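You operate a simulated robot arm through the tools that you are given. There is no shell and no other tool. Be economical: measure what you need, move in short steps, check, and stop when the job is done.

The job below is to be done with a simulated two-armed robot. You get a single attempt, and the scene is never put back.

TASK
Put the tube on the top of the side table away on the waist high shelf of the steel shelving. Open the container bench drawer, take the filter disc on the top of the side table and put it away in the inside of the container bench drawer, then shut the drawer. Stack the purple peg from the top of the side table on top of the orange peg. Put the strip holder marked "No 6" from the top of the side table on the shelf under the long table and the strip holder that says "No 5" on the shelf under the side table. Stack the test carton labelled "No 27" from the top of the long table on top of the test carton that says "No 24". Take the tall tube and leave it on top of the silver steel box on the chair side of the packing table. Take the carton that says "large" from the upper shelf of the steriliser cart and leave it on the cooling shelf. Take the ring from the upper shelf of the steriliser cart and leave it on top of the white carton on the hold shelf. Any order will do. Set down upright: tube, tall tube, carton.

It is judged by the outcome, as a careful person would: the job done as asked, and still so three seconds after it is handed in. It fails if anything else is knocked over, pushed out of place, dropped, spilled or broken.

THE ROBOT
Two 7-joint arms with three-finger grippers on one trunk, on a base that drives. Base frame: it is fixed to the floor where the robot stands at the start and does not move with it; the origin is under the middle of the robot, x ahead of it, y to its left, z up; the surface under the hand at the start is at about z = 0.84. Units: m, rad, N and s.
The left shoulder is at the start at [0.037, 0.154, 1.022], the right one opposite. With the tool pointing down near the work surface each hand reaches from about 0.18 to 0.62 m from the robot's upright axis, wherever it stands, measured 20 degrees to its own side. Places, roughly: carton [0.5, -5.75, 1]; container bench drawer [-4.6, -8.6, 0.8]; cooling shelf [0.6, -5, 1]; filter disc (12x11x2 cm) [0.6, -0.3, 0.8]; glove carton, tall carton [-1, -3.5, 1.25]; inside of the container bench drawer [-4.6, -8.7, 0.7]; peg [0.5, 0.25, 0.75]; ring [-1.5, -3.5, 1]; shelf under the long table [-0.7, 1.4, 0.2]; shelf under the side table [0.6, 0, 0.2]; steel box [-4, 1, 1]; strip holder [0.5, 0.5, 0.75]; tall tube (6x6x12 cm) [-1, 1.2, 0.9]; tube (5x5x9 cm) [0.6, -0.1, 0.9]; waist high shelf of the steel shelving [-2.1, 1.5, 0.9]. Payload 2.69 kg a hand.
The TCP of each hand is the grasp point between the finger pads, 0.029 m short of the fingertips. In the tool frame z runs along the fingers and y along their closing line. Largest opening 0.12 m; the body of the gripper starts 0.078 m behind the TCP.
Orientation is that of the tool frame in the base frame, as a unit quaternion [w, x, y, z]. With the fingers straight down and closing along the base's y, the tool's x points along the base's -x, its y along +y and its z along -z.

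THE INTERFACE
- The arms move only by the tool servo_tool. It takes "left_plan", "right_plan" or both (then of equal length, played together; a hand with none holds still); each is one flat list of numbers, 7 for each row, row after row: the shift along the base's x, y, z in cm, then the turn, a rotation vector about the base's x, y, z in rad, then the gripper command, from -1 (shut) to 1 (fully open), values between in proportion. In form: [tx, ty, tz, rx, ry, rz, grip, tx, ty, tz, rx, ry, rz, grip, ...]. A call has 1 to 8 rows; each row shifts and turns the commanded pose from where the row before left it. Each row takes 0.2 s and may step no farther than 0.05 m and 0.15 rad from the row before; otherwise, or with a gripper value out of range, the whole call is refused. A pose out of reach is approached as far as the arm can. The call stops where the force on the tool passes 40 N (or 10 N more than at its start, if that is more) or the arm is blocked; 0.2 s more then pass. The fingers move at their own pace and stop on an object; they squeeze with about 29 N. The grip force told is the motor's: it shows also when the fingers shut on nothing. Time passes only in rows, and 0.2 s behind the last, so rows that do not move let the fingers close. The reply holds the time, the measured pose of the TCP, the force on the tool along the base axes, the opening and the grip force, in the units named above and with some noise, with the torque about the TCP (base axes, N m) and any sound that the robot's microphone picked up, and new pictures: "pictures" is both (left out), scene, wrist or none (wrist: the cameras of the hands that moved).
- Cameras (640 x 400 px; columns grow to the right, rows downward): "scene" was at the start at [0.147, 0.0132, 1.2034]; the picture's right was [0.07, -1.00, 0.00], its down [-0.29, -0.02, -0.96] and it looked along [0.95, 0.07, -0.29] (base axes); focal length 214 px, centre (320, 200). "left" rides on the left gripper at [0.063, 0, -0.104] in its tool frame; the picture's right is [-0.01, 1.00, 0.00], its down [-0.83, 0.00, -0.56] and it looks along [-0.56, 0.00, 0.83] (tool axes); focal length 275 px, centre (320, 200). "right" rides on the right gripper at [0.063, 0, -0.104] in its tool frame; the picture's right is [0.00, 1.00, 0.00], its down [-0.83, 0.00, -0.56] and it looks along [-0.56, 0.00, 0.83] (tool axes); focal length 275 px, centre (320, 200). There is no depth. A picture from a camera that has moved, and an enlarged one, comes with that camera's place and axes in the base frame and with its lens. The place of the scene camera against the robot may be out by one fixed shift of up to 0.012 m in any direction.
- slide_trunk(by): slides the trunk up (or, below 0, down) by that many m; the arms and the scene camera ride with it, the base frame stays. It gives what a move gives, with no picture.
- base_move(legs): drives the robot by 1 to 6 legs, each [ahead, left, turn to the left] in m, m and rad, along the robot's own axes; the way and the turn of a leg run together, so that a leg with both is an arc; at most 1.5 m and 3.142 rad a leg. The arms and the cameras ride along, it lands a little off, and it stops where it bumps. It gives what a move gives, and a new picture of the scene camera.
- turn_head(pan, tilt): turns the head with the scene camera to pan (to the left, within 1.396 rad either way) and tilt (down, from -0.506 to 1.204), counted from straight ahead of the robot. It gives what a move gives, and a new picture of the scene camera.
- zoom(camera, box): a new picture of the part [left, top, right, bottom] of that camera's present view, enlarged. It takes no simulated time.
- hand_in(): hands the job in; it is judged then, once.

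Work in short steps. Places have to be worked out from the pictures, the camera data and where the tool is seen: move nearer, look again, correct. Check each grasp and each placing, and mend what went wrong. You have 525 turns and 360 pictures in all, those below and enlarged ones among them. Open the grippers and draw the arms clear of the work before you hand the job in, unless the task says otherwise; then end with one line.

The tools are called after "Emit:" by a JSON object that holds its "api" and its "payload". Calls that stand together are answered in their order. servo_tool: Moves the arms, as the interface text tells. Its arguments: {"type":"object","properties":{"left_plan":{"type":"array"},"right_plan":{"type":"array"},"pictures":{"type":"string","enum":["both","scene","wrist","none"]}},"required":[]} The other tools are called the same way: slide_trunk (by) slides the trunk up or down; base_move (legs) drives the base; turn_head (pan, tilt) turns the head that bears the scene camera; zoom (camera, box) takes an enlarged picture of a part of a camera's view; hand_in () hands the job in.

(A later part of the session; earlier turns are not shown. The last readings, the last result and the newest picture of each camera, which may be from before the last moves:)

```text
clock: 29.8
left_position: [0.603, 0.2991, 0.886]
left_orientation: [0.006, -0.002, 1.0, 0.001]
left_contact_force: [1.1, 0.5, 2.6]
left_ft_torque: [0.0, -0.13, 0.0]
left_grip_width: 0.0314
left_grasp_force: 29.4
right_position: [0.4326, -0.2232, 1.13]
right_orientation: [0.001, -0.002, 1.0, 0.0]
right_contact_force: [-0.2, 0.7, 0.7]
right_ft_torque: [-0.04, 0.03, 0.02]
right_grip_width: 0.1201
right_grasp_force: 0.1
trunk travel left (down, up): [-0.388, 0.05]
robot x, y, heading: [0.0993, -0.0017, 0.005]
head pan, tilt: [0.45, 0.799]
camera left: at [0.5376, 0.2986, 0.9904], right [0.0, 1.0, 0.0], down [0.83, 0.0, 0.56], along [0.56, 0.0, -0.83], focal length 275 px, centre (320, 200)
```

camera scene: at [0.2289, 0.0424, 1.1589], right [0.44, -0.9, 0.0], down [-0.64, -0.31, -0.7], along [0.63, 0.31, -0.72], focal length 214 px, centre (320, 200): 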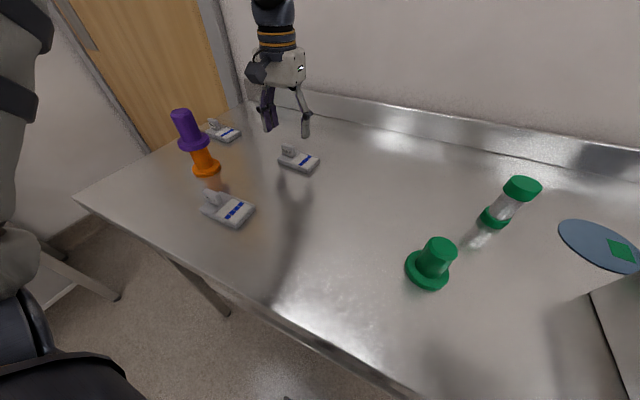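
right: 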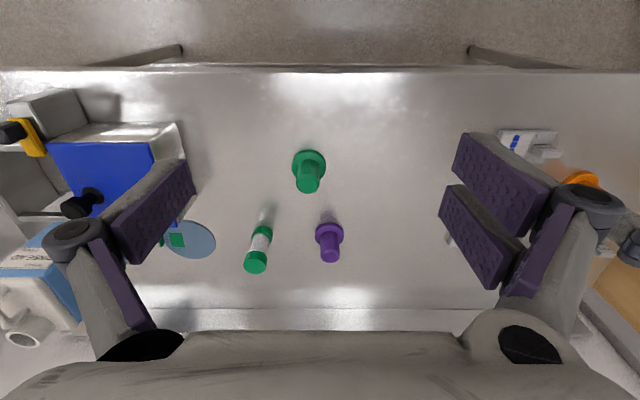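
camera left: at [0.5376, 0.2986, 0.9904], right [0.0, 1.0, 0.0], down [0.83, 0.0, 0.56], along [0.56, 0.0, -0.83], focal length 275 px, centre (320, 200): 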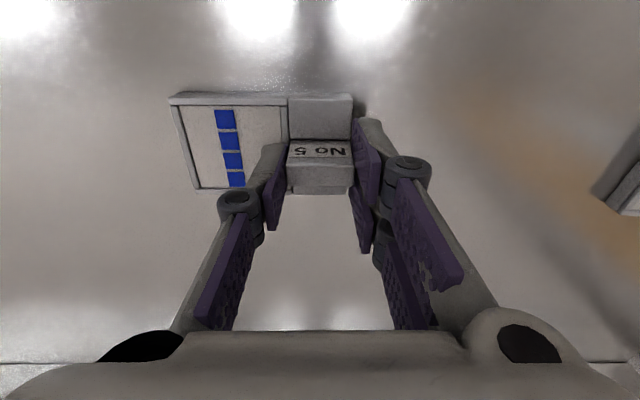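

No 5 is held by its block (31 mm). I lift it, retract, and back the robot off from the table.

Emit:
{"api": "servo_tool", "payload": {"left_plan": [0, 0, 4, 0, 0, 0, -1, 0, 0, 4.5, 0, 0, 0, -1, -2, -1, 4, 0, 0, 0, -1, -4, -1, 1, 0, 0, 0, -1, -4, 0, 0, 0, 0, 0, -1], "right_plan": [0, 0, 0, 0, 0, 0, 1, 0, 0, 0, 0, 0, 0, 1, -2, -1, 0, 0, 0, 0, 1, -4, -1, 0, 0, 0, 0, 1, -2, -1, 0, 0, 0, 0, 1], "pictures": "none"}}

Emit:
{"api": "base_move", "payload": {"legs": [[-0.36, 0.0, 0.0]]}}

```text
clock: 31.0
left_position: [0.5816, 0.2903, 1.0124]
left_orientation: [0.005, -0.002, 1.0, 0.0]
left_contact_force: [0.0, 0.2, -2.4]
left_ft_torque: [0.03, 0.0, 0.02]
left_grip_width: 0.0317
left_grasp_force: 28.9
left hand out of reach, approached as far as the arm can: row 4, 5
right_position: [0.3623, -0.2352, 1.1019]
right_orientation: [0.001, -0.001, 1.0, 0.001]
right_contact_force: [-0.6, 1.3, 1.1]
right_ft_torque: [0.02, 0.0, 0.01]
right_grip_width: 0.1201
right_grasp_force: 0.0
right hand out of reach, approached as far as the arm can: row 3, 4, 5
trunk travel left (down, up): [-0.388, 0.05]
robot x, y, heading: [0.1064, -0.0, 0.006]
head pan, tilt: [0.45, 0.799]
```

```text
clock: 33.3
left_position: [0.2195, 0.2898, 1.0124]
left_orientation: [0.005, -0.002, 1.0, 0.002]
left_contact_force: [-0.4, -0.1, -0.8]
left_ft_torque: [0.03, -0.01, 0.02]
left_grip_width: 0.032
left_grasp_force: 28.8
right_position: [0.0014, -0.235, 1.1032]
right_orientation: [0.0, -0.003, 1.0, -0.001]
right_contact_force: [-0.2, -0.2, 0.0]
right_ft_torque: [0.0, -0.01, -0.01]
right_grip_width: 0.1202
right_grasp_force: 0.1
trunk travel left (down, up): [-0.388, 0.05]
robot x, y, heading: [-0.2594, -0.002, 0.008]
head pan, tilt: [0.45, 0.799]
camera scene: at [-0.1321, 0.0414, 1.1589], right [0.44, -0.9, 0.0], down [-0.64, -0.32, -0.7], along [0.63, 0.31, -0.72], focal length 214 px, centre (320, 200)
```

scene: 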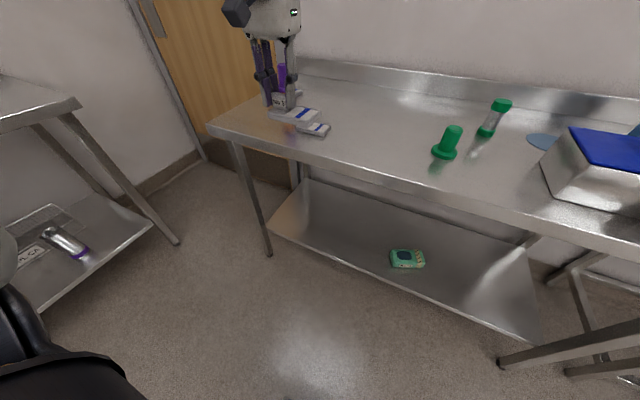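

I back off a little more for clearance with the table edge, then slide the trunk down.

Emit:
{"api": "base_move", "payload": {"legs": [[-0.1, 0.0, 0.0]]}}

Emit:
{"api": "slide_trunk", "payload": {"by": -0.38}}

Emit:
{"api": "servo_tool", "payload": {"left_plan": [0, 0, -4.5, 0, 0, 0, -1, 0, 0, -4.5, 0, 0, 0, -1, 0, 0, -4.5, 0, 0, 0, -1, 0, 0, -4.5, 0, 0, 0, -1, 0, 0, -4.5, 0, 0, 0, -1], "pictures": "both"}}

```text
clock: 34.5
left_position: [0.119, 0.2885, 1.0119]
left_orientation: [0.005, -0.004, 1.0, 0.001]
left_contact_force: [-0.6, -0.1, -1.9]
left_ft_torque: [0.01, -0.04, 0.06]
left_grip_width: 0.0314
left_grasp_force: 29.2
right_position: [-0.0987, -0.2374, 1.1012]
right_orientation: [0.001, -0.003, 1.0, -0.001]
right_contact_force: [-0.7, -0.2, 0.9]
right_ft_torque: [-0.03, -0.05, 0.01]
right_grip_width: 0.12
right_grasp_force: 0.0
trunk travel left (down, up): [-0.388, 0.05]
robot x, y, heading: [-0.3575, -0.0008, 0.003]
head pan, tilt: [0.45, 0.799]
camera scene: at [-0.2324, 0.0408, 1.1589], right [0.44, -0.9, 0.0], down [-0.64, -0.32, -0.7], along [0.63, 0.31, -0.72], focal length 214 px, centre (320, 200)
```

scene: 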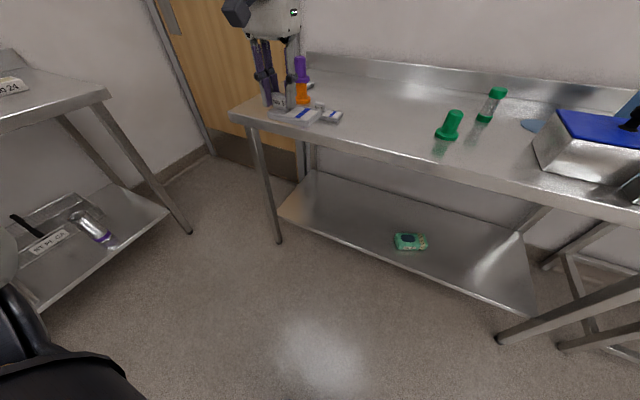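

```text
clock: 38.1
left_position: [0.1575, 0.2878, 0.4253]
left_orientation: [-0.232, -0.003, 0.973, 0.001]
left_contact_force: [-0.1, -0.3, -1.4]
left_ft_torque: [0.04, -0.04, 0.04]
left_grip_width: 0.0317
left_grasp_force: 29.1
right_position: [0.0057, -0.2353, 0.6055]
right_orientation: [-0.234, -0.002, 0.972, 0.001]
right_contact_force: [0.4, -0.4, -0.4]
right_ft_torque: [0.02, 0.0, 0.0]
right_grip_width: 0.1198
right_grasp_force: 0.0
trunk travel left (down, up): [-0.008, 0.43]
robot x, y, heading: [-0.3557, -0.0021, 0.007]
head pan, tilt: [0.45, 0.799]
```

```text
clock: 39.3
left_position: [0.1585, 0.2895, 0.2009]
left_orientation: [-0.231, -0.005, 0.973, 0.001]
left_contact_force: [-0.7, 0.9, -1.4]
left_ft_torque: [0.05, -0.02, 0.02]
left_grip_width: 0.0319
left_grasp_force: 29.5
right_position: [0.0069, -0.236, 0.6057]
right_orientation: [-0.235, -0.002, 0.972, 0.0]
right_contact_force: [-0.4, 0.1, -0.8]
right_ft_torque: [0.0, -0.04, 0.03]
right_grip_width: 0.1201
right_grasp_force: 0.1
trunk travel left (down, up): [-0.008, 0.43]
robot x, y, heading: [-0.3573, -0.0019, 0.002]
head pan, tilt: [0.45, 0.799]
camera scene: at [-0.1037, 0.0414, 0.7556], right [0.44, -0.9, 0.0], down [-0.64, -0.32, -0.7], along [0.63, 0.31, -0.72], focal length 214 px, centre (320, 200)
camera left: at [0.1488, 0.2891, 0.3214], right [0.0, 1.0, 0.0], down [0.99, 0.0, 0.12], along [0.12, 0.0, -0.99], focal length 275 px, centre (320, 200)
```

scene: 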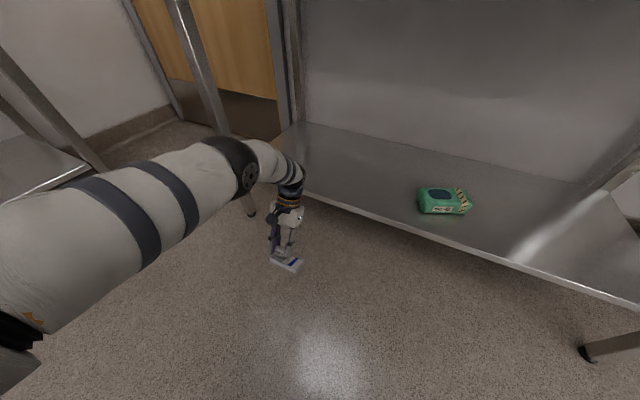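
left: 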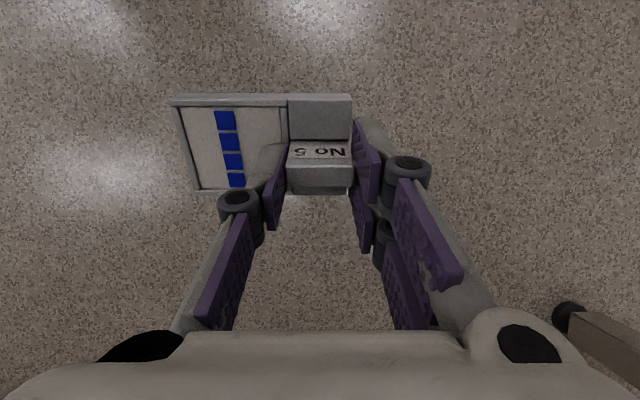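

Lowering leans the torso, so the tool tilted by 0.47 rad. I level the plate again while raising the hand to z≈0.36.

Emit:
{"api": "servo_tool", "payload": {"left_plan": [0, 0, 4, 0, -0.1165, 0, -1, 0, 0, 4, 0, -0.1165, 0, -1, 0, 0, 4, 0, -0.1165, 0, -1, 0, 0, 4, 0, -0.1165, 0, -1], "right_plan": [0, 0, 4, 0, 0, 0, 1, 0, 0, 4, 0, 0, 0, 1, 0, 0, 4, 0, 0, 0, 1, 0, 0, 4, 0, 0, 0, 1], "pictures": "both"}}

```text
clock: 40.3
left_position: [0.1582, 0.2898, 0.3223]
left_orientation: [-0.058, -0.004, 0.998, 0.001]
left_contact_force: [0.3, 0.3, -0.4]
left_ft_torque: [0.01, -0.01, 0.01]
left_grip_width: 0.0315
left_grasp_force: 29.4
left hand out of reach, approached as far as the arm can: row 4
right_position: [-0.0299, -0.1643, 0.6726]
right_orientation: [-0.235, -0.001, 0.972, 0.001]
right_contact_force: [0.0, 0.3, -0.2]
right_ft_torque: [0.0, -0.01, -0.01]
right_grip_width: 0.1199
right_grasp_force: 0.1
right hand out of reach, approached as far as the arm can: row 1, 2, 3, 4
trunk travel left (down, up): [-0.008, 0.43]
robot x, y, heading: [-0.3579, 0.0025, 0.0]
head pan, tilt: [0.45, 0.799]
camera scene: at [-0.1037, 0.0414, 0.7556], right [0.44, -0.9, 0.0], down [-0.64, -0.32, -0.7], along [0.63, 0.31, -0.72], focal length 214 px, centre (320, 200)
camera right: at [-0.0384, -0.1644, 0.7925], right [-0.01, 1.0, 0.01], down [0.99, 0.0, 0.11], along [0.11, 0.01, -0.99], focal length 275 px, centre (320, 200)
camera left: at [0.1068, 0.2879, 0.4317], right [0.0, 1.0, 0.0], down [0.89, 0.0, 0.46], along [0.46, 0.0, -0.89], focal length 275 px, centre (320, 200)
```

scene: 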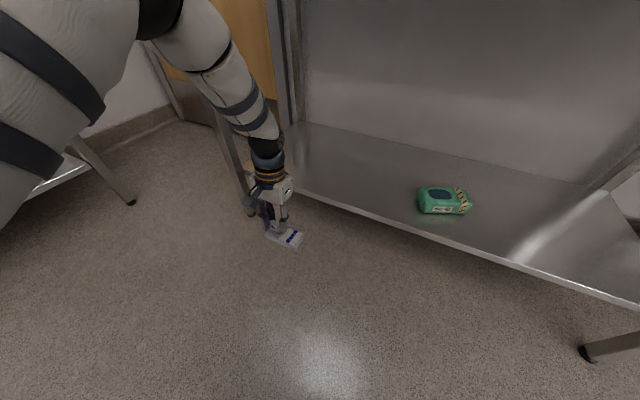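
right: 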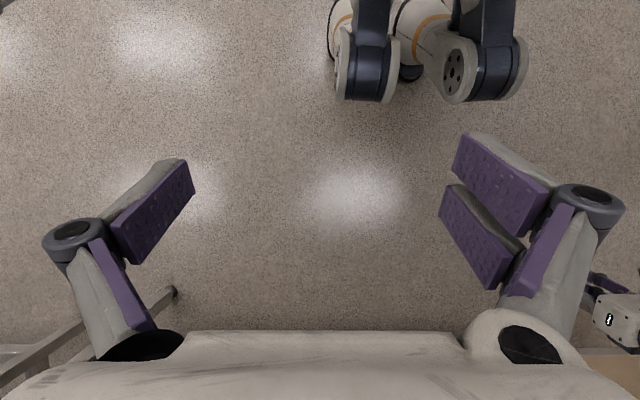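
left: 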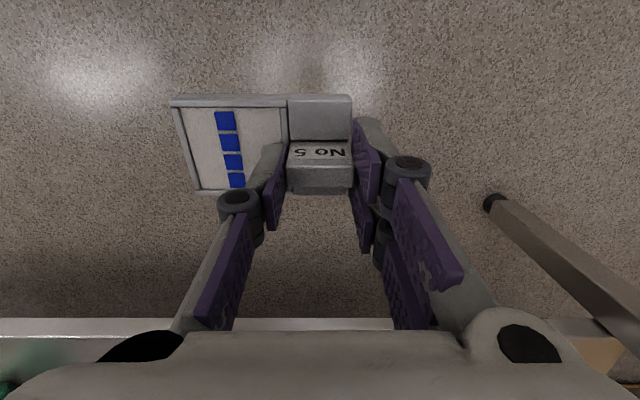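

The shelf top appears to be at z≈0.235 with its front edge at x≈0.35. I finish levelling, extend the left arm, and tuck the right hand back a little.

Emit:
{"api": "servo_tool", "payload": {"left_plan": [4, 0, 0, 0, -0.1, 0, -1, 4, 0, 0.5, 0, -0.016, 0, -1, 4, 0, 0.5, 0, 0, 0, -1], "right_plan": [-1, -4, -2, 0, 0, 0, 1, -3, -3, -2, 0, 0, 0, 1, -3, -3, -2, 0, 0, 0, 1], "pictures": "both"}}

```text
clock: 41.1
left_position: [0.2779, 0.2891, 0.3334]
left_orientation: [-0.001, -0.004, 1.0, 0.0]
left_contact_force: [0.1, 0.3, -2.3]
left_ft_torque: [0.01, 0.03, 0.0]
left_grip_width: 0.0313
left_grasp_force: 29.0
right_position: [-0.1034, -0.2573, 0.6047]
right_orientation: [-0.236, -0.002, 0.972, 0.001]
right_contact_force: [-0.4, 0.0, -0.1]
right_ft_torque: [0.02, 0.0, 0.0]
right_grip_width: 0.1199
right_grasp_force: 0.0
right hand out of reach, approached as far as the arm can: row 1, 3
trunk travel left (down, up): [-0.008, 0.43]
robot x, y, heading: [-0.3554, 0.0042, 0.005]
head pan, tilt: [0.45, 0.799]
camera scene: at [-0.1036, 0.0416, 0.7555], right [0.44, -0.9, 0.0], down [-0.64, -0.32, -0.7], along [0.63, 0.31, -0.72], focal length 214 px, centre (320, 200)
camera right: at [-0.1107, -0.2579, 0.7261], right [-0.01, 1.0, 0.0], down [0.99, 0.01, 0.11], along [0.11, 0.01, -0.99], focal length 275 px, centre (320, 200)
camera left: at [0.2142, 0.2876, 0.438], right [0.0, 1.0, 0.0], down [0.83, 0.0, 0.55], along [0.55, 0.0, -0.83], focal length 275 px, centre (320, 200)
```

scene: 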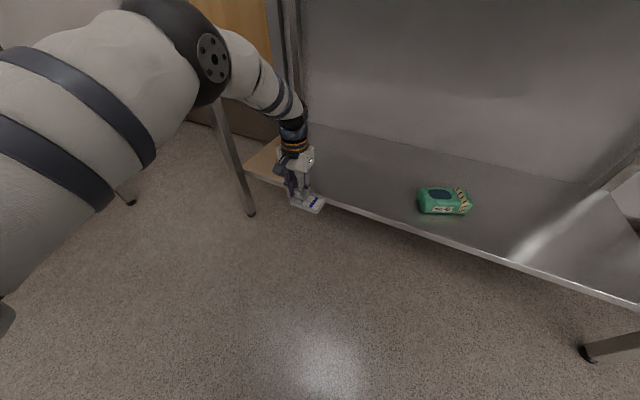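
right: 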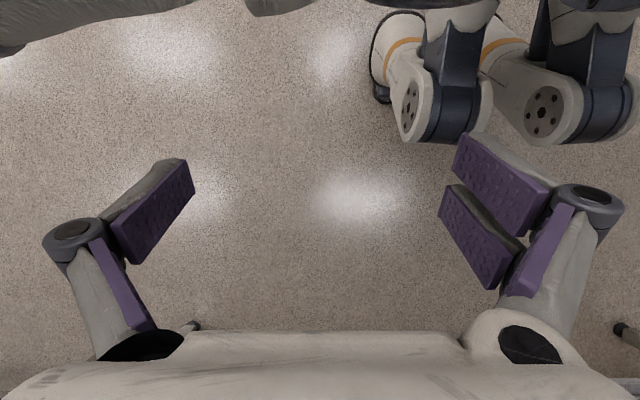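
left: 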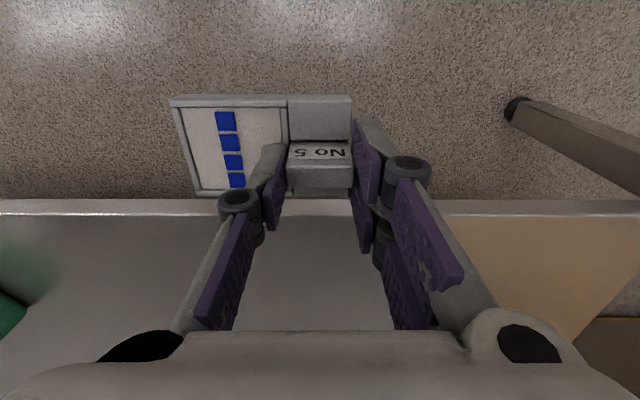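

The shelf edge is confirmed at x≈0.349, z≈0.235, and the plate bottom is 5 cm above that. I drive 0.17 m ahead.

Emit:
{"api": "base_move", "payload": {"legs": [[0.17, 0.0, 0.0]]}}

Emit:
{"api": "servo_tool", "payload": {"left_plan": [0, 0, -2, 0, 0, 0, -1, 0, 0, -1.5, 0, 0, 0, -1, 0, 0, -0.5, 0, 0, 0, -1], "pictures": "wrist"}}

```text
clock: 42.6
left_position: [0.448, 0.2892, 0.3346]
left_orientation: [-0.002, -0.002, 1.0, 0.001]
left_contact_force: [0.3, 0.4, -1.0]
left_ft_torque: [0.02, 0.01, 0.0]
left_grip_width: 0.0315
left_grasp_force: 29.2
right_position: [0.068, -0.2567, 0.6063]
right_orientation: [-0.235, -0.001, 0.972, 0.0]
right_contact_force: [-0.2, -0.4, 0.3]
right_ft_torque: [-0.01, -0.02, -0.01]
right_grip_width: 0.12
right_grasp_force: 0.1
trunk travel left (down, up): [-0.008, 0.43]
robot x, y, heading: [-0.1861, -0.0028, 0.002]
head pan, tilt: [0.45, 0.799]
camera scene: at [0.0664, 0.0421, 0.7556], right [0.44, -0.9, 0.0], down [-0.64, -0.31, -0.7], along [0.63, 0.31, -0.72], focal length 214 px, centre (320, 200)
```

scene: 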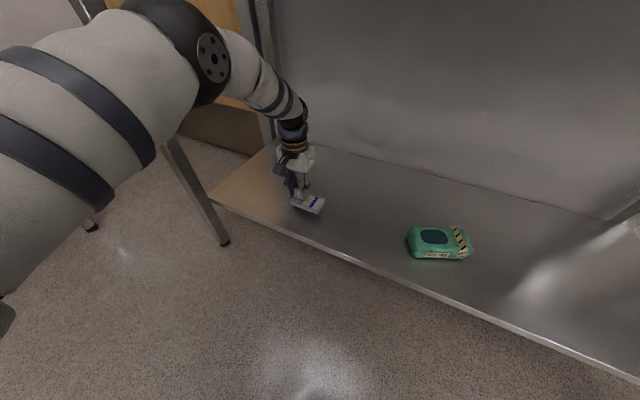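

```text
clock: 43.4
left_position: [0.4493, 0.2894, 0.2962]
left_orientation: [0.001, -0.003, 1.0, 0.0]
left_contact_force: [-3.0, 0.5, 15.2]
left_ft_torque: [-0.01, -0.33, -0.02]
left_grip_width: 0.0315
left_grasp_force: 28.6
right_position: [0.0661, -0.2572, 0.6073]
right_orientation: [-0.234, -0.003, 0.972, 0.001]
right_contact_force: [0.6, 0.3, -0.3]
right_ft_torque: [0.01, -0.03, 0.02]
right_grip_width: 0.1204
right_grasp_force: 0.0
trunk travel left (down, up): [-0.008, 0.43]
robot x, y, heading: [-0.1875, -0.0039, 0.008]
head pan, tilt: [0.45, 0.799]
camera left: at [0.385, 0.2881, 0.4004], right [0.0, 1.0, 0.0], down [0.83, 0.0, 0.56], along [0.56, 0.0, -0.83], focal length 275 px, centre (320, 200)
```

left: 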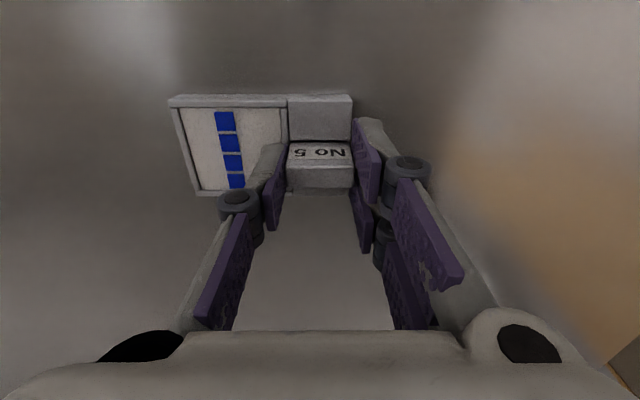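

Contact at 15 N, so it stands on the shelf. I open and lift off, then check.

Emit:
{"api": "servo_tool", "payload": {"left_plan": [0, 0, 0.2, 0, 0, 0, -0.2, 0, 0, 0, 0, 0, 0, 0, 0, 0, 3, 0, 0, 0, 0, 0, 0, 3, 0, 0, 0, 0], "pictures": "both"}}

```text
clock: 44.4
left_position: [0.4469, 0.2895, 0.3551]
left_orientation: [-0.002, -0.003, 1.0, 0.0]
left_contact_force: [0.1, -0.3, 1.2]
left_ft_torque: [-0.01, 0.03, 0.0]
left_grip_width: 0.06
left_grasp_force: 0.1
right_position: [0.0689, -0.2572, 0.6066]
right_orientation: [-0.235, -0.002, 0.972, 0.001]
right_contact_force: [-0.9, 1.4, 0.3]
right_ft_torque: [-0.03, -0.01, 0.02]
right_grip_width: 0.1196
right_grasp_force: 0.0
trunk travel left (down, up): [-0.008, 0.43]
robot x, y, heading: [-0.1873, -0.0011, -0.001]
head pan, tilt: [0.45, 0.799]
camera scene: at [0.0664, 0.042, 0.7555], right [0.44, -0.9, 0.0], down [-0.64, -0.31, -0.7], along [0.63, 0.31, -0.72], focal length 214 px, centre (320, 200)
camera left: at [0.3842, 0.2883, 0.4602], right [0.0, 1.0, 0.0], down [0.83, 0.0, 0.55], along [0.55, 0.0, -0.83], focal length 275 px, centre (320, 200)
```

scene: 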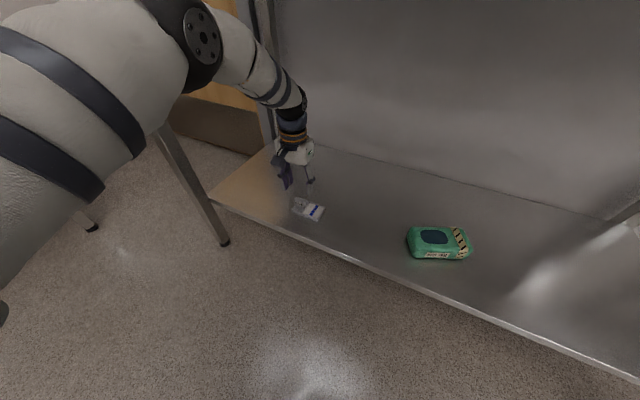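
left: 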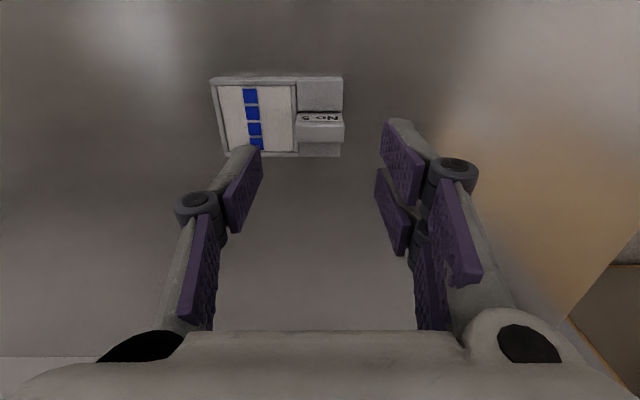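

No 5 is placed. I back out, raise the trunk, then re-level the hands.

Emit:
{"api": "base_move", "payload": {"legs": [[-0.4, 0.0, 0.0]]}}

Emit:
{"api": "slide_trunk", "payload": {"by": 0.38}}

Emit:
{"api": "turn_head", "payload": {"pan": 0.3, "tilt": 0.6}}

```text
clock: 46.9
left_position: [0.048, 0.2838, 0.3549]
left_orientation: [-0.002, 0.001, 1.0, 0.0]
left_contact_force: [0.2, 0.5, 0.0]
left_ft_torque: [-0.02, 0.02, -0.01]
left_grip_width: 0.0601
left_grasp_force: 0.0
right_position: [-0.3366, -0.2586, 0.607]
right_orientation: [-0.235, 0.003, 0.972, 0.002]
right_contact_force: [-0.1, -0.3, 0.3]
right_ft_torque: [0.0, -0.01, 0.01]
right_grip_width: 0.1199
right_grasp_force: 0.1
trunk travel left (down, up): [-0.008, 0.43]
robot x, y, heading: [-0.5909, -0.0034, -0.007]
head pan, tilt: [0.45, 0.799]
camera scene: at [-0.3352, 0.0398, 0.7555], right [0.43, -0.9, 0.0], down [-0.65, -0.31, -0.7], along [0.63, 0.3, -0.72], focal length 214 px, centre (320, 200)
```

scene: 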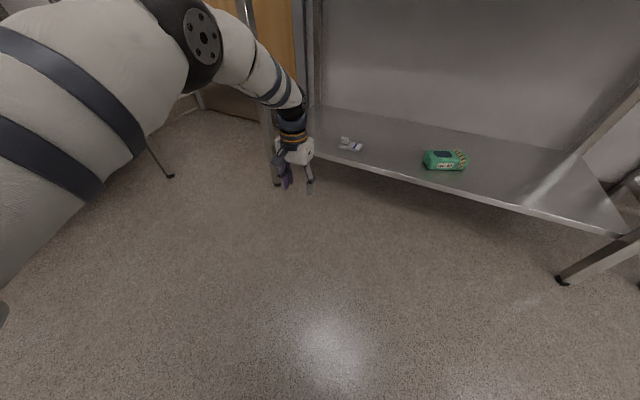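

```text
clock: 50.6
left_position: [0.0633, 0.2835, 0.9364]
left_orientation: [0.166, 0.001, 0.986, -0.001]
left_contact_force: [0.4, 1.0, 0.0]
left_ft_torque: [0.01, 0.01, -0.01]
left_grip_width: 0.0603
left_grasp_force: 0.1
right_position: [-0.3364, -0.2586, 0.9852]
right_orientation: [-0.235, 0.002, 0.972, 0.002]
right_contact_force: [-0.2, -0.1, -0.3]
right_ft_torque: [0.01, 0.04, 0.05]
right_grip_width: 0.1201
right_grasp_force: 0.1
trunk travel left (down, up): [-0.388, 0.05]
robot x, y, heading: [-0.5901, -0.0019, -0.008]
head pan, tilt: [0.45, 0.799]
```

```text
clock: 51.3
left_position: [0.0636, 0.2833, 0.9372]
left_orientation: [0.166, 0.002, 0.986, 0.0]
left_contact_force: [0.1, 0.4, 0.2]
left_ft_torque: [-0.02, -0.02, 0.04]
left_grip_width: 0.0599
left_grasp_force: 0.1
right_position: [-0.3371, -0.2587, 0.9862]
right_orientation: [-0.235, 0.002, 0.972, 0.001]
right_contact_force: [-0.1, 0.1, 0.6]
right_ft_torque: [-0.01, 0.03, -0.04]
right_grip_width: 0.1201
right_grasp_force: 0.0
trunk travel left (down, up): [-0.388, 0.05]
robot x, y, heading: [-0.5907, -0.0017, -0.008]
head pan, tilt: [0.3, 0.6]
camera scene: at [-0.4514, 0.0314, 1.1757], right [0.29, -0.96, 0.0], down [-0.54, -0.16, -0.82], along [0.79, 0.24, -0.57], focal length 214 px, centre (320, 200)
```

scene: 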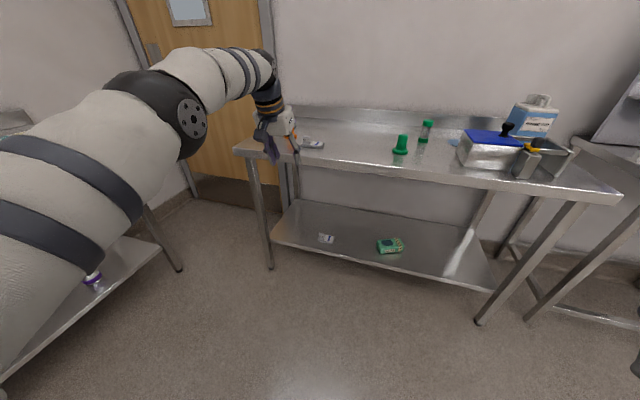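

Both hands need re-levelling; I rotate the left by +0.333 and the right by -0.475 about y, and raise the left.

Emit:
{"api": "servo_tool", "payload": {"left_plan": [-2, 0, 3, 0, 0.085, 0, 0.33, -2, 0, 3, 0, 0.085, 0, 0.33, -2, 0, 3, 0, 0.085, 0, 0.33, -2, 0, 3, 0, 0.08, 0, 0.33], "right_plan": [3, 0, 1, 0, -0.12, 0, 1, 3, 0, 1, 0, -0.12, 0, 1, 3, 0, 1, 0, -0.12, 0, 1, 3, 0, 1, 0, -0.115, 0, 1], "pictures": "none"}}

```text
clock: 52.3
left_position: [-0.0464, 0.2797, 1.0443]
left_orientation: [-0.001, 0.001, 1.0, -0.001]
left_contact_force: [-0.2, 0.1, 0.1]
left_ft_torque: [-0.02, -0.03, -0.03]
left_grip_width: 0.0796
left_grasp_force: 0.1
left hand out of reach, approached as far as the arm can: row 1, 2, 3
right_position: [-0.216, -0.258, 1.0268]
right_orientation: [0.0, 0.003, 1.0, 0.002]
right_contact_force: [-0.3, 0.3, 0.1]
right_ft_torque: [0.02, 0.01, 0.0]
right_grip_width: 0.1201
right_grasp_force: 0.0
trunk travel left (down, up): [-0.388, 0.05]
robot x, y, heading: [-0.5933, -0.0038, -0.012]
head pan, tilt: [0.3, 0.6]
```

I drive back to the table for the tube.

Emit:
{"api": "base_move", "payload": {"legs": [[0.69, 0.0, 0.01]]}}

Emit:
{"api": "turn_head", "payload": {"pan": -0.15, "tilt": 0.85}}

```text
clock: 56.0
left_position: [0.6292, 0.2793, 1.0439]
left_orientation: [0.0, 0.0, 1.0, -0.001]
left_contact_force: [-0.1, 0.1, -0.1]
left_ft_torque: [-0.02, 0.02, 0.0]
left_grip_width: 0.08
left_grasp_force: 0.1
right_position: [0.4637, -0.258, 1.0275]
right_orientation: [-0.001, 0.001, 1.0, 0.003]
right_contact_force: [0.3, 0.0, 0.3]
right_ft_torque: [0.0, 0.03, 0.02]
right_grip_width: 0.1201
right_grasp_force: 0.1
trunk travel left (down, up): [-0.388, 0.05]
robot x, y, heading: [0.0892, -0.0032, -0.0]
head pan, tilt: [0.3, 0.6]
camera scene: at [0.2278, 0.0299, 1.1757], right [0.29, -0.96, 0.0], down [-0.54, -0.17, -0.82], along [0.79, 0.24, -0.57], focal length 214 px, centre (320, 200)
```

scene: 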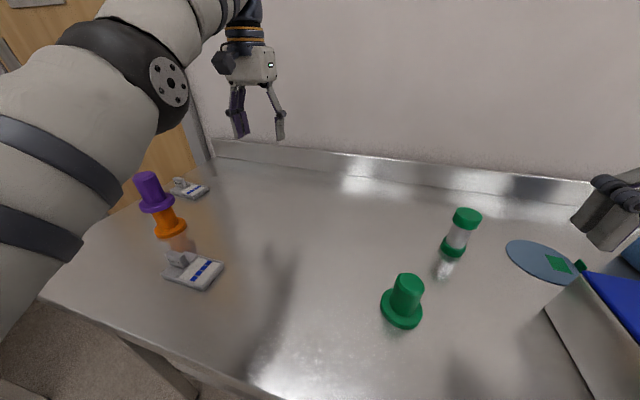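

```text
clock: 57.0
left_position: [0.6312, 0.2797, 1.0442]
left_orientation: [0.0, 0.0, 1.0, -0.002]
left_contact_force: [-0.2, -0.4, -0.2]
left_ft_torque: [0.02, -0.03, 0.05]
left_grip_width: 0.0799
left_grasp_force: 0.0
right_position: [0.4636, -0.2593, 1.027]
right_orientation: [-0.001, 0.001, 1.0, 0.004]
right_contact_force: [-0.3, 0.1, 0.8]
right_ft_torque: [0.01, -0.02, -0.01]
right_grip_width: 0.1198
right_grasp_force: 0.1
trunk travel left (down, up): [-0.388, 0.05]
robot x, y, heading: [0.0901, -0.0006, -0.004]
head pan, tilt: [-0.15, 0.85]
camera scene: at [0.2203, -0.0079, 1.1549], right [-0.15, -0.99, 0.0], down [-0.74, 0.11, -0.66], along [0.65, -0.1, -0.75], focal length 214 px, centre (320, 200)
```

scene: 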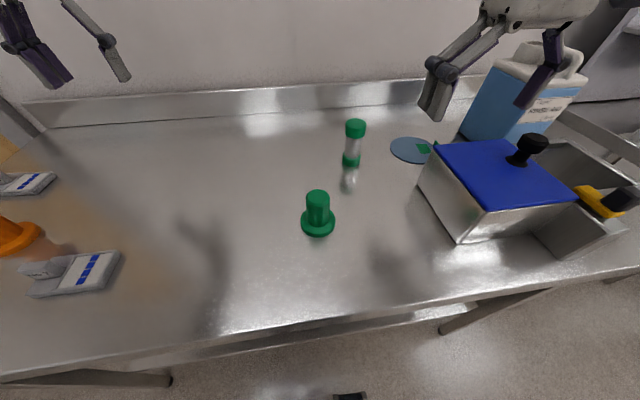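

I bring the right hand above the tube at about (0.597, -0.15) and look.

Emit:
{"api": "servo_tool", "payload": {"right_plan": [3.4, 2.8, -0.3, 0, 0, 0, 0.5, 3.4, 2.8, -0.3, 0, 0, 0, 0.5, 3.4, 2.8, -0.3, 0, 0, 0, 0.5, 2.8, 2.5, -1, 0, 0, 0, 0.5], "pictures": "wrist"}}

```text
clock: 58.0
left_position: [0.6303, 0.2809, 1.0435]
left_orientation: [0.0, 0.001, 1.0, -0.001]
left_contact_force: [-0.1, 0.4, -0.3]
left_ft_torque: [0.0, 0.0, 0.01]
left_grip_width: 0.0797
left_grasp_force: 0.1
right_position: [0.5951, -0.1493, 1.0089]
right_orientation: [0.001, 0.0, 1.0, 0.003]
right_contact_force: [-0.4, 0.2, -0.6]
right_ft_torque: [0.0, 0.01, -0.03]
right_grip_width: 0.09
right_grasp_force: 0.1
trunk travel left (down, up): [-0.388, 0.05]
robot x, y, heading: [0.0904, -0.0005, -0.009]
head pan, tilt: [-0.15, 0.85]
camera right: at [0.5327, -0.1497, 1.1111], right [0.0, 1.0, 0.01], down [0.83, 0.0, 0.56], along [0.56, 0.01, -0.83], focal length 275 px, centre (320, 200)
```

right: 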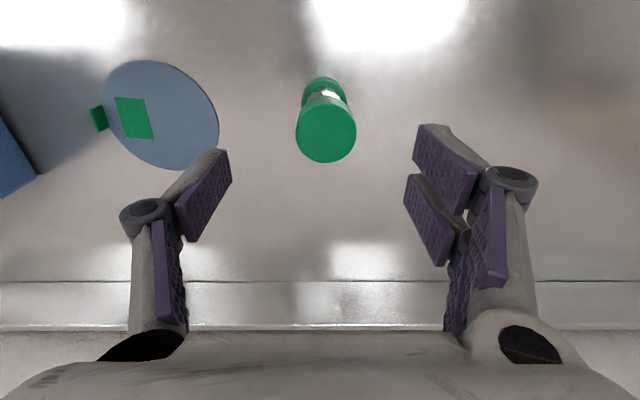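

Tube axis is at (0.600, -0.1445). I go down around it and close.

Emit:
{"api": "servo_tool", "payload": {"right_plan": [0.5, 0.5, -3, 0, 0, 0, 0.4, 0, 0, -4.5, 0, 0, 0, 0.4, 0, 0, -4.5, 0, 0, 0, 0.4, 0, 0, 0, 0, 0, 0, -1, 0, 0, 0, 0, 0, 0, -1], "pictures": "both"}}

```text
clock: 59.1
left_position: [0.6303, 0.2799, 1.0452]
left_orientation: [0.001, 0.001, 1.0, -0.001]
left_contact_force: [0.4, 0.5, 0.2]
left_ft_torque: [-0.02, -0.01, 0.01]
left_grip_width: 0.0797
left_grasp_force: 0.1
right_position: [0.599, -0.1478, 0.8875]
right_orientation: [0.001, 0.002, 1.0, 0.002]
right_contact_force: [0.5, -0.6, 4.6]
right_ft_torque: [-0.11, -0.05, 0.01]
right_grip_width: 0.0323
right_grasp_force: 29.1
trunk travel left (down, up): [-0.388, 0.05]
robot x, y, heading: [0.0881, -0.0048, 0.002]
head pan, tilt: [-0.15, 0.85]
camera scene: at [0.22, -0.0079, 1.155], right [-0.15, -0.99, 0.0], down [-0.74, 0.11, -0.66], along [0.65, -0.1, -0.75], focal length 214 px, centre (320, 200)
camera right: at [0.5368, -0.1483, 0.9907], right [0.0, 1.0, 0.0], down [0.83, 0.0, 0.56], along [0.56, 0.01, -0.83], focal length 275 px, centre (320, 200)
```

scene: 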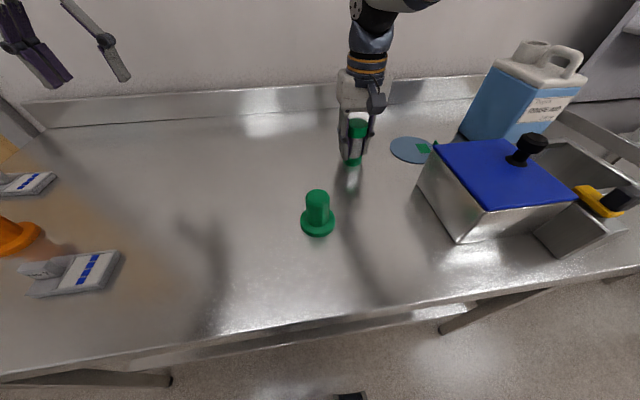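
right: 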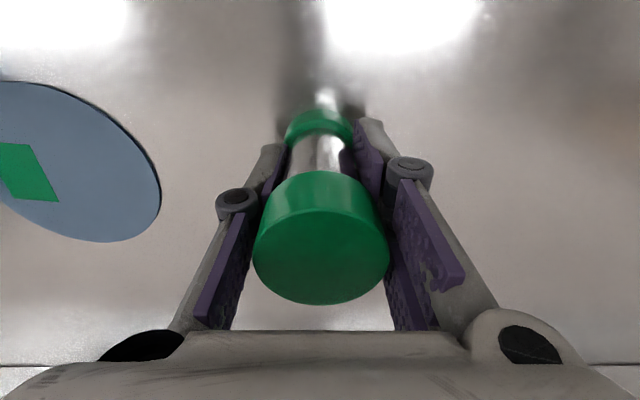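

The tube is held at its waist (32 mm). I lift it, then back off, go left 0.45 and come in again for No 6.

Emit:
{"api": "servo_tool", "payload": {"right_plan": [0, 0, 4, 0, 0, 0, -1, 0, 0, 4.5, 0, 0, 0, -1, -2, 0, 4, 0, 0, 0, -1, -4, 0, 1, 0, 0, 0, -1, -4, 0, 0, 0, 0, 0, -1], "pictures": "none"}}

Emit:
{"api": "base_move", "payload": {"legs": [[-0.3, 0.0, 0.0], [0.0, 0.45, 0.0]]}}

```text
clock: 60.4
left_position: [0.6298, 0.2801, 1.0447]
left_orientation: [0.001, 0.0, 1.0, -0.001]
left_contact_force: [-0.8, -0.3, 0.6]
left_ft_torque: [-0.02, -0.01, 0.0]
left_grip_width: 0.0799
left_grasp_force: 0.1
right_position: [0.4979, -0.1453, 1.0252]
right_orientation: [0.002, 0.001, 1.0, 0.002]
right_contact_force: [0.0, 0.3, -0.5]
right_ft_torque: [0.01, -0.03, 0.01]
right_grip_width: 0.033
right_grasp_force: 29.3
trunk travel left (down, up): [-0.388, 0.05]
robot x, y, heading: [0.0908, -0.0026, -0.003]
head pan, tilt: [-0.15, 0.85]
```

```text
clock: 66.0
left_position: [0.3318, 0.7277, 1.0454]
left_orientation: [0.001, 0.001, 1.0, -0.001]
left_contact_force: [0.4, 0.3, 0.7]
left_ft_torque: [-0.01, 0.0, 0.0]
left_grip_width: 0.0797
left_grasp_force: 0.1
right_position: [0.1981, 0.3013, 1.0251]
right_orientation: [-0.001, 0.002, 1.0, 0.002]
right_contact_force: [-0.1, 1.3, -0.8]
right_ft_torque: [-0.01, -0.02, -0.01]
right_grip_width: 0.033
right_grasp_force: 28.9
trunk travel left (down, up): [-0.388, 0.05]
robot x, y, heading: [-0.2088, 0.4463, -0.003]
head pan, tilt: [-0.15, 0.85]
camera scene: at [-0.0801, 0.4409, 1.1548], right [-0.15, -0.99, 0.0], down [-0.74, 0.12, -0.66], along [0.65, -0.1, -0.75], focal length 214 px, centre (320, 200)
```

scene: 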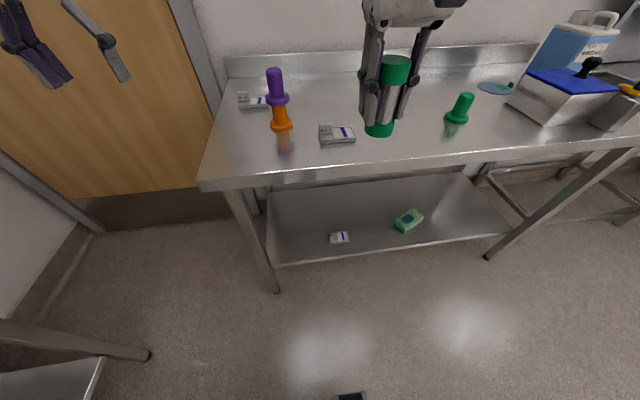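

I drive 0.3 m ahead; the tube's path is clear of the stack.

Emit:
{"api": "base_move", "payload": {"legs": [[0.3, 0.0, 0.0]]}}

Emit:
{"api": "servo_tool", "payload": {"left_plan": [0, -4.5, 0, 0, 0, 0, 0.33, 0, -4.5, 0, 0, 0, 0, 0.33, 0, -4.5, -1, 0, 0, 0, 0.33, -1, -4, -2, 0, 0, 0, 0.33], "pictures": "both"}}

```text
clock: 68.0
left_position: [0.6337, 0.726, 1.0457]
left_orientation: [0.001, 0.001, 1.0, -0.002]
left_contact_force: [0.1, 0.2, 0.2]
left_ft_torque: [-0.01, 0.03, 0.03]
left_grip_width: 0.08
left_grasp_force: 0.1
right_position: [0.5012, 0.3001, 1.0242]
right_orientation: [0.0, 0.002, 1.0, 0.002]
right_contact_force: [0.0, 0.6, -2.3]
right_ft_torque: [-0.01, 0.0, 0.05]
right_grip_width: 0.0326
right_grasp_force: 29.2
trunk travel left (down, up): [-0.388, 0.05]
robot x, y, heading: [0.0942, 0.4449, -0.002]
head pan, tilt: [-0.15, 0.85]
camera scene: at [0.2229, 0.4395, 1.1548], right [-0.15, -0.99, 0.0], down [-0.74, 0.12, -0.66], along [0.65, -0.1, -0.75], focal length 214 px, centre (320, 200)
```

scene: 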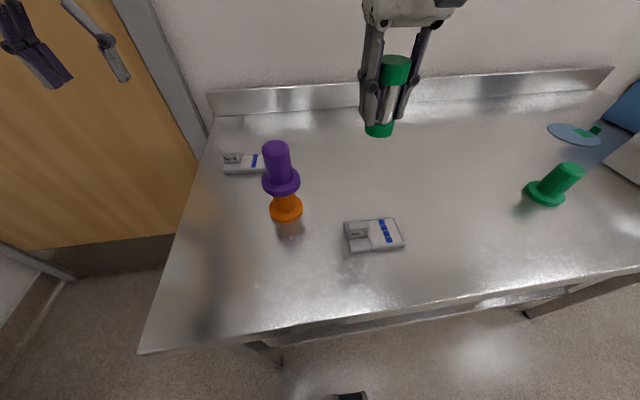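

```text
clock: 69.0
left_position: [0.6222, 0.5514, 1.0143]
left_orientation: [0.001, 0.001, 1.0, -0.001]
left_contact_force: [0.2, -0.8, -1.2]
left_ft_torque: [0.03, -0.02, -0.01]
left_grip_width: 0.0797
left_grasp_force: 0.1
right_position: [0.5014, 0.2996, 1.0248]
right_orientation: [0.001, 0.002, 1.0, 0.003]
right_contact_force: [0.2, 0.3, -1.1]
right_ft_torque: [-0.01, 0.0, 0.01]
right_grip_width: 0.0329
right_grasp_force: 29.1
trunk travel left (down, up): [-0.388, 0.05]
robot x, y, heading: [0.0923, 0.4446, -0.001]
head pan, tilt: [-0.15, 0.85]
camera scene: at [0.2221, 0.439, 1.1549], right [-0.15, -0.99, 0.0], down [-0.74, 0.12, -0.66], along [0.65, -0.1, -0.75], focal length 214 px, centre (320, 200)
camera left: at [0.5584, 0.551, 1.1176], right [0.01, 1.0, 0.0], down [0.83, 0.0, 0.56], along [0.56, 0.0, -0.83], focal length 275 px, centre (320, 200)
```

scene: 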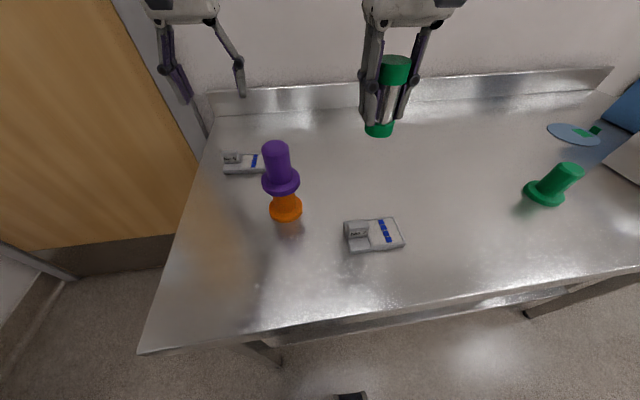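
left: 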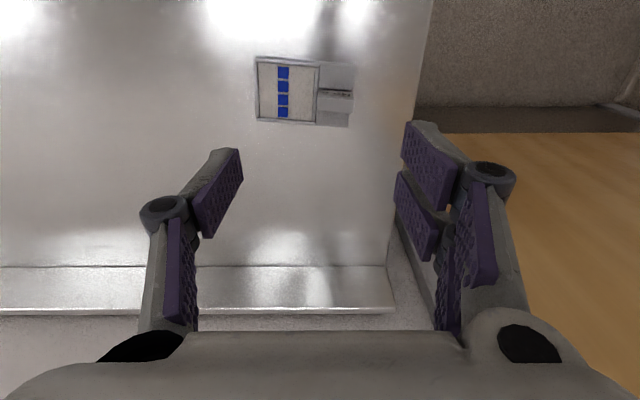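

I zoom in on the No 6 block.

Emit:
{"api": "zoom", "payload": {"camera": "left", "box": [240, 40, 370, 140]}}

```text
4.00 times, centred on (305, 90) of left
camera zoom: at [0.5584, 0.551, 1.1176], right [0.01, 1.0, 0.0], down [0.83, 0.0, 0.56], along [0.56, 0.0, -0.83], focal length 1101 px, centre (380, 640)
```

zoom: 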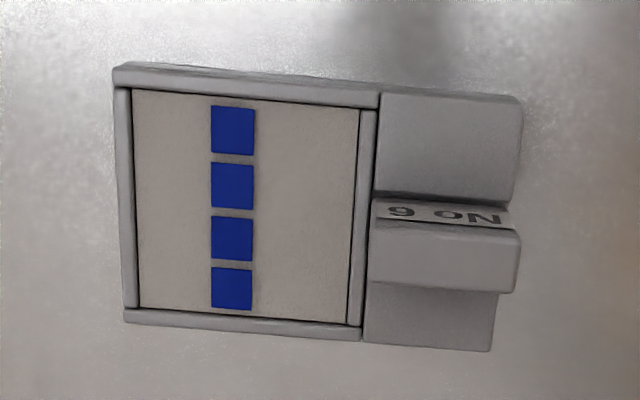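

Block center is (0.6235, 0.565), turned about -0.067 rad. I go down to z≈0.886 and close.

Emit:
{"api": "servo_tool", "payload": {"left_plan": [0.1, 1.37, -3, 0, 0, -0.067, 0, 0, 0, -4.5, 0, 0, 0, 0, 0, 0, -4, 0, 0, 0, 0, 0, 0, -1.3, 0, 0, 0, 0, 0, 0, 0, 0, 0, 0, -1, 0, 0, 0, 0, 0, 0, -1], "pictures": "wrist"}}

```text
clock: 70.4
left_position: [0.6246, 0.5643, 0.8863]
left_orientation: [0.001, 0.035, 0.999, 0.0]
left_contact_force: [1.2, -0.1, -0.4]
left_ft_torque: [-0.09, -0.04, 0.02]
left_grip_width: 0.0318
left_grasp_force: 29.0
right_position: [0.4996, 0.2999, 1.0251]
right_orientation: [0.0, 0.002, 1.0, 0.002]
right_contact_force: [-0.8, 0.5, -0.7]
right_ft_torque: [0.02, 0.0, -0.01]
right_grip_width: 0.0329
right_grasp_force: 28.5
trunk travel left (down, up): [-0.388, 0.05]
robot x, y, heading: [0.0915, 0.4449, -0.0]
head pan, tilt: [-0.15, 0.85]
camera left: at [0.5604, 0.5689, 0.9902], right [0.07, 1.0, 0.0], down [0.83, -0.06, 0.56], along [0.56, -0.04, -0.83], focal length 275 px, centre (320, 200)
```

left: 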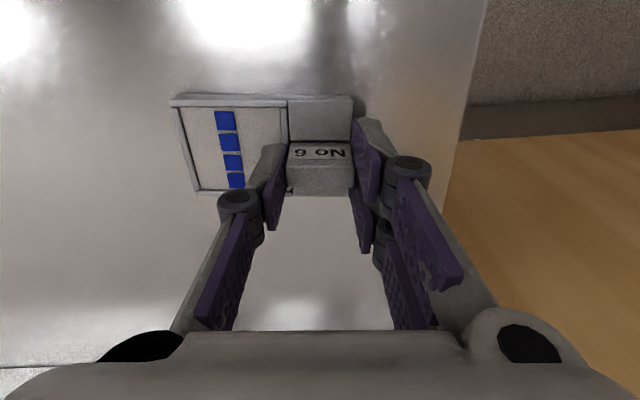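

No 6 is held. I lift it, back off, and turn towards the long table (facing +y).

Emit:
{"api": "servo_tool", "payload": {"left_plan": [0, 0, 4, 0, 0, 0, -1, 0, 0, 4.5, 0, 0, 0, -1, -2, 0, 4, 0, 0, 0, -1, -4, 0, 0, 0, 0, 0, -1, -4, 0, 0, 0, 0, 0, -1], "pictures": "none"}}

Emit:
{"api": "base_move", "payload": {"legs": [[-0.6, 0.0, 0.0], [0.0, -0.25, 0.0], [0, 0, 1.571]]}}

Emit:
{"api": "turn_head", "payload": {"pan": 0.0, "tilt": 0.5}}

```text
clock: 71.6
left_position: [0.5243, 0.5651, 1.0143]
left_orientation: [0.002, 0.035, 0.999, 0.0]
left_contact_force: [0.2, 0.7, -1.8]
left_ft_torque: [0.01, -0.04, 0.02]
left_grip_width: 0.0316
left_grasp_force: 29.3
right_position: [0.5006, 0.302, 1.0263]
right_orientation: [0.0, 0.002, 1.0, 0.003]
right_contact_force: [-0.1, 0.6, -1.1]
right_ft_torque: [-0.02, -0.02, 0.03]
right_grip_width: 0.0326
right_grasp_force: 29.4
trunk travel left (down, up): [-0.388, 0.05]
robot x, y, heading: [0.0919, 0.4433, -0.005]
head pan, tilt: [-0.15, 0.85]
```

```text
clock: 81.1
left_position: [-0.6458, 0.6274, 1.0131]
left_orientation: [0.002, -0.693, 0.721, 0.0]
left_contact_force: [-0.3, 0.0, -0.8]
left_ft_torque: [0.01, 0.02, -0.03]
left_grip_width: 0.0318
left_grasp_force: 29.1
right_position: [-0.3815, 0.6127, 1.0252]
right_orientation: [0.002, 0.717, -0.698, -0.001]
right_contact_force: [-0.9, -0.2, -1.2]
right_ft_torque: [-0.01, 0.0, 0.01]
right_grip_width: 0.0325
right_grasp_force: 29.0
trunk travel left (down, up): [-0.388, 0.05]
robot x, y, heading: [-0.5126, 0.1981, 1.599]
head pan, tilt: [-0.15, 0.85]
camera scene: at [-0.5061, 0.3376, 1.1548], right [0.99, -0.12, 0.0], down [-0.09, -0.75, -0.66], along [0.08, 0.66, -0.75], focal length 214 px, centre (320, 200)
```

scene: 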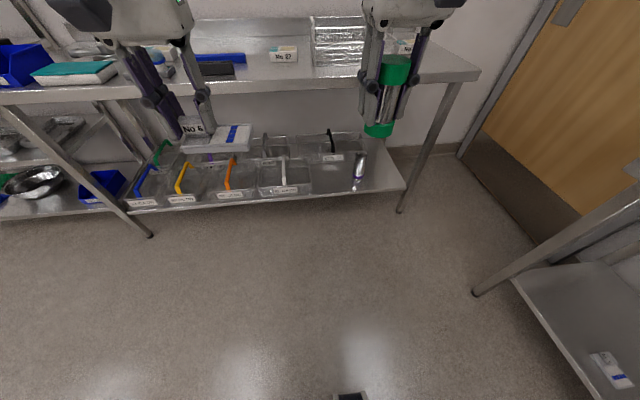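

```text
clock: 81.9
left_position: [-0.646, 0.6271, 1.0136]
left_orientation: [0.001, -0.693, 0.721, -0.001]
left_contact_force: [-0.7, -0.3, -1.3]
left_ft_torque: [0.01, 0.04, 0.0]
left_grip_width: 0.0313
left_grasp_force: 29.1
right_position: [-0.3821, 0.6128, 1.0244]
right_orientation: [0.002, 0.717, -0.697, -0.002]
right_contact_force: [-0.3, -0.2, -1.5]
right_ft_torque: [-0.03, 0.02, -0.01]
right_grip_width: 0.0325
right_grasp_force: 29.0
trunk travel left (down, up): [-0.388, 0.05]
robot x, y, heading: [-0.514, 0.1936, 1.601]
head pan, tilt: [0.0, 0.499]
camera scene: at [-0.5181, 0.351, 1.1847], right [1.0, 0.03, 0.0], down [0.01, -0.48, -0.88], along [-0.02, 0.88, -0.48], focal length 214 px, centre (320, 200)
```

scene: 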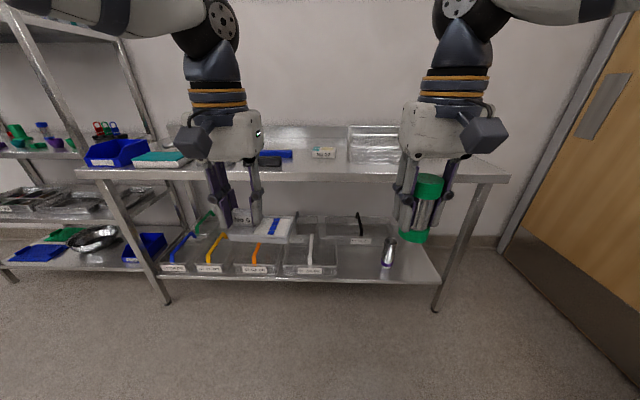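

The long table's lower shelf carries bins. I zoom in to find a free area.

Emit:
{"api": "zoom", "payload": {"camera": "scene", "box": [140, 180, 500, 310]}}

Emit:
{"api": "zoom", "payload": {"camera": "scene", "box": [70, 100, 520, 200]}}

```text
1.78 times, centred on (320, 245) of scene
camera zoom: at [-0.5181, 0.351, 1.1847], right [1.0, 0.03, 0.0], down [0.01, -0.48, -0.88], along [-0.02, 0.88, -0.48], focal length 381 px, centre (320, 120)
```

zoom: 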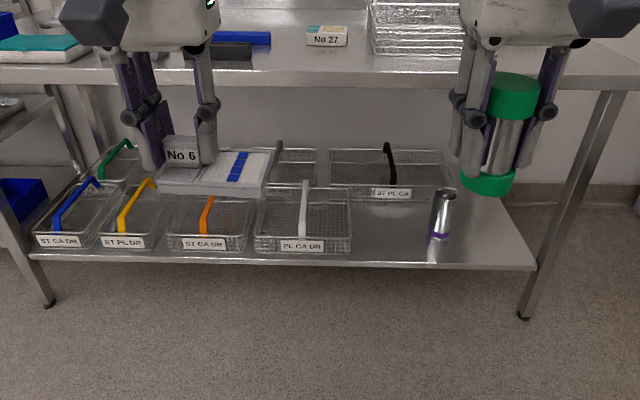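

```text
1.42 times, centred on (295, 150) of scene
camera zoom: at [-0.5181, 0.351, 1.1847], right [1.0, 0.03, 0.0], down [0.01, -0.48, -0.88], along [-0.02, 0.88, -0.48], focal length 305 px, centre (356, 271)
```

zoom: 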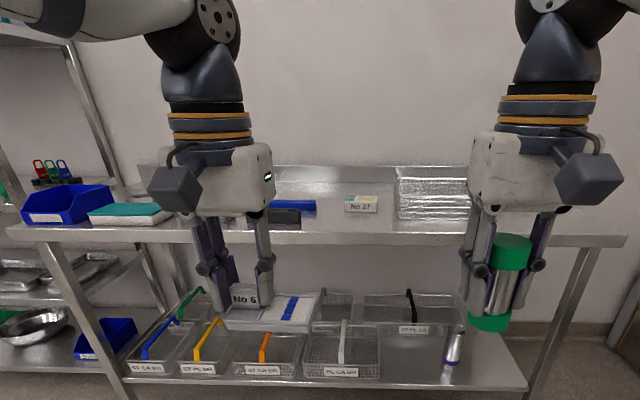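

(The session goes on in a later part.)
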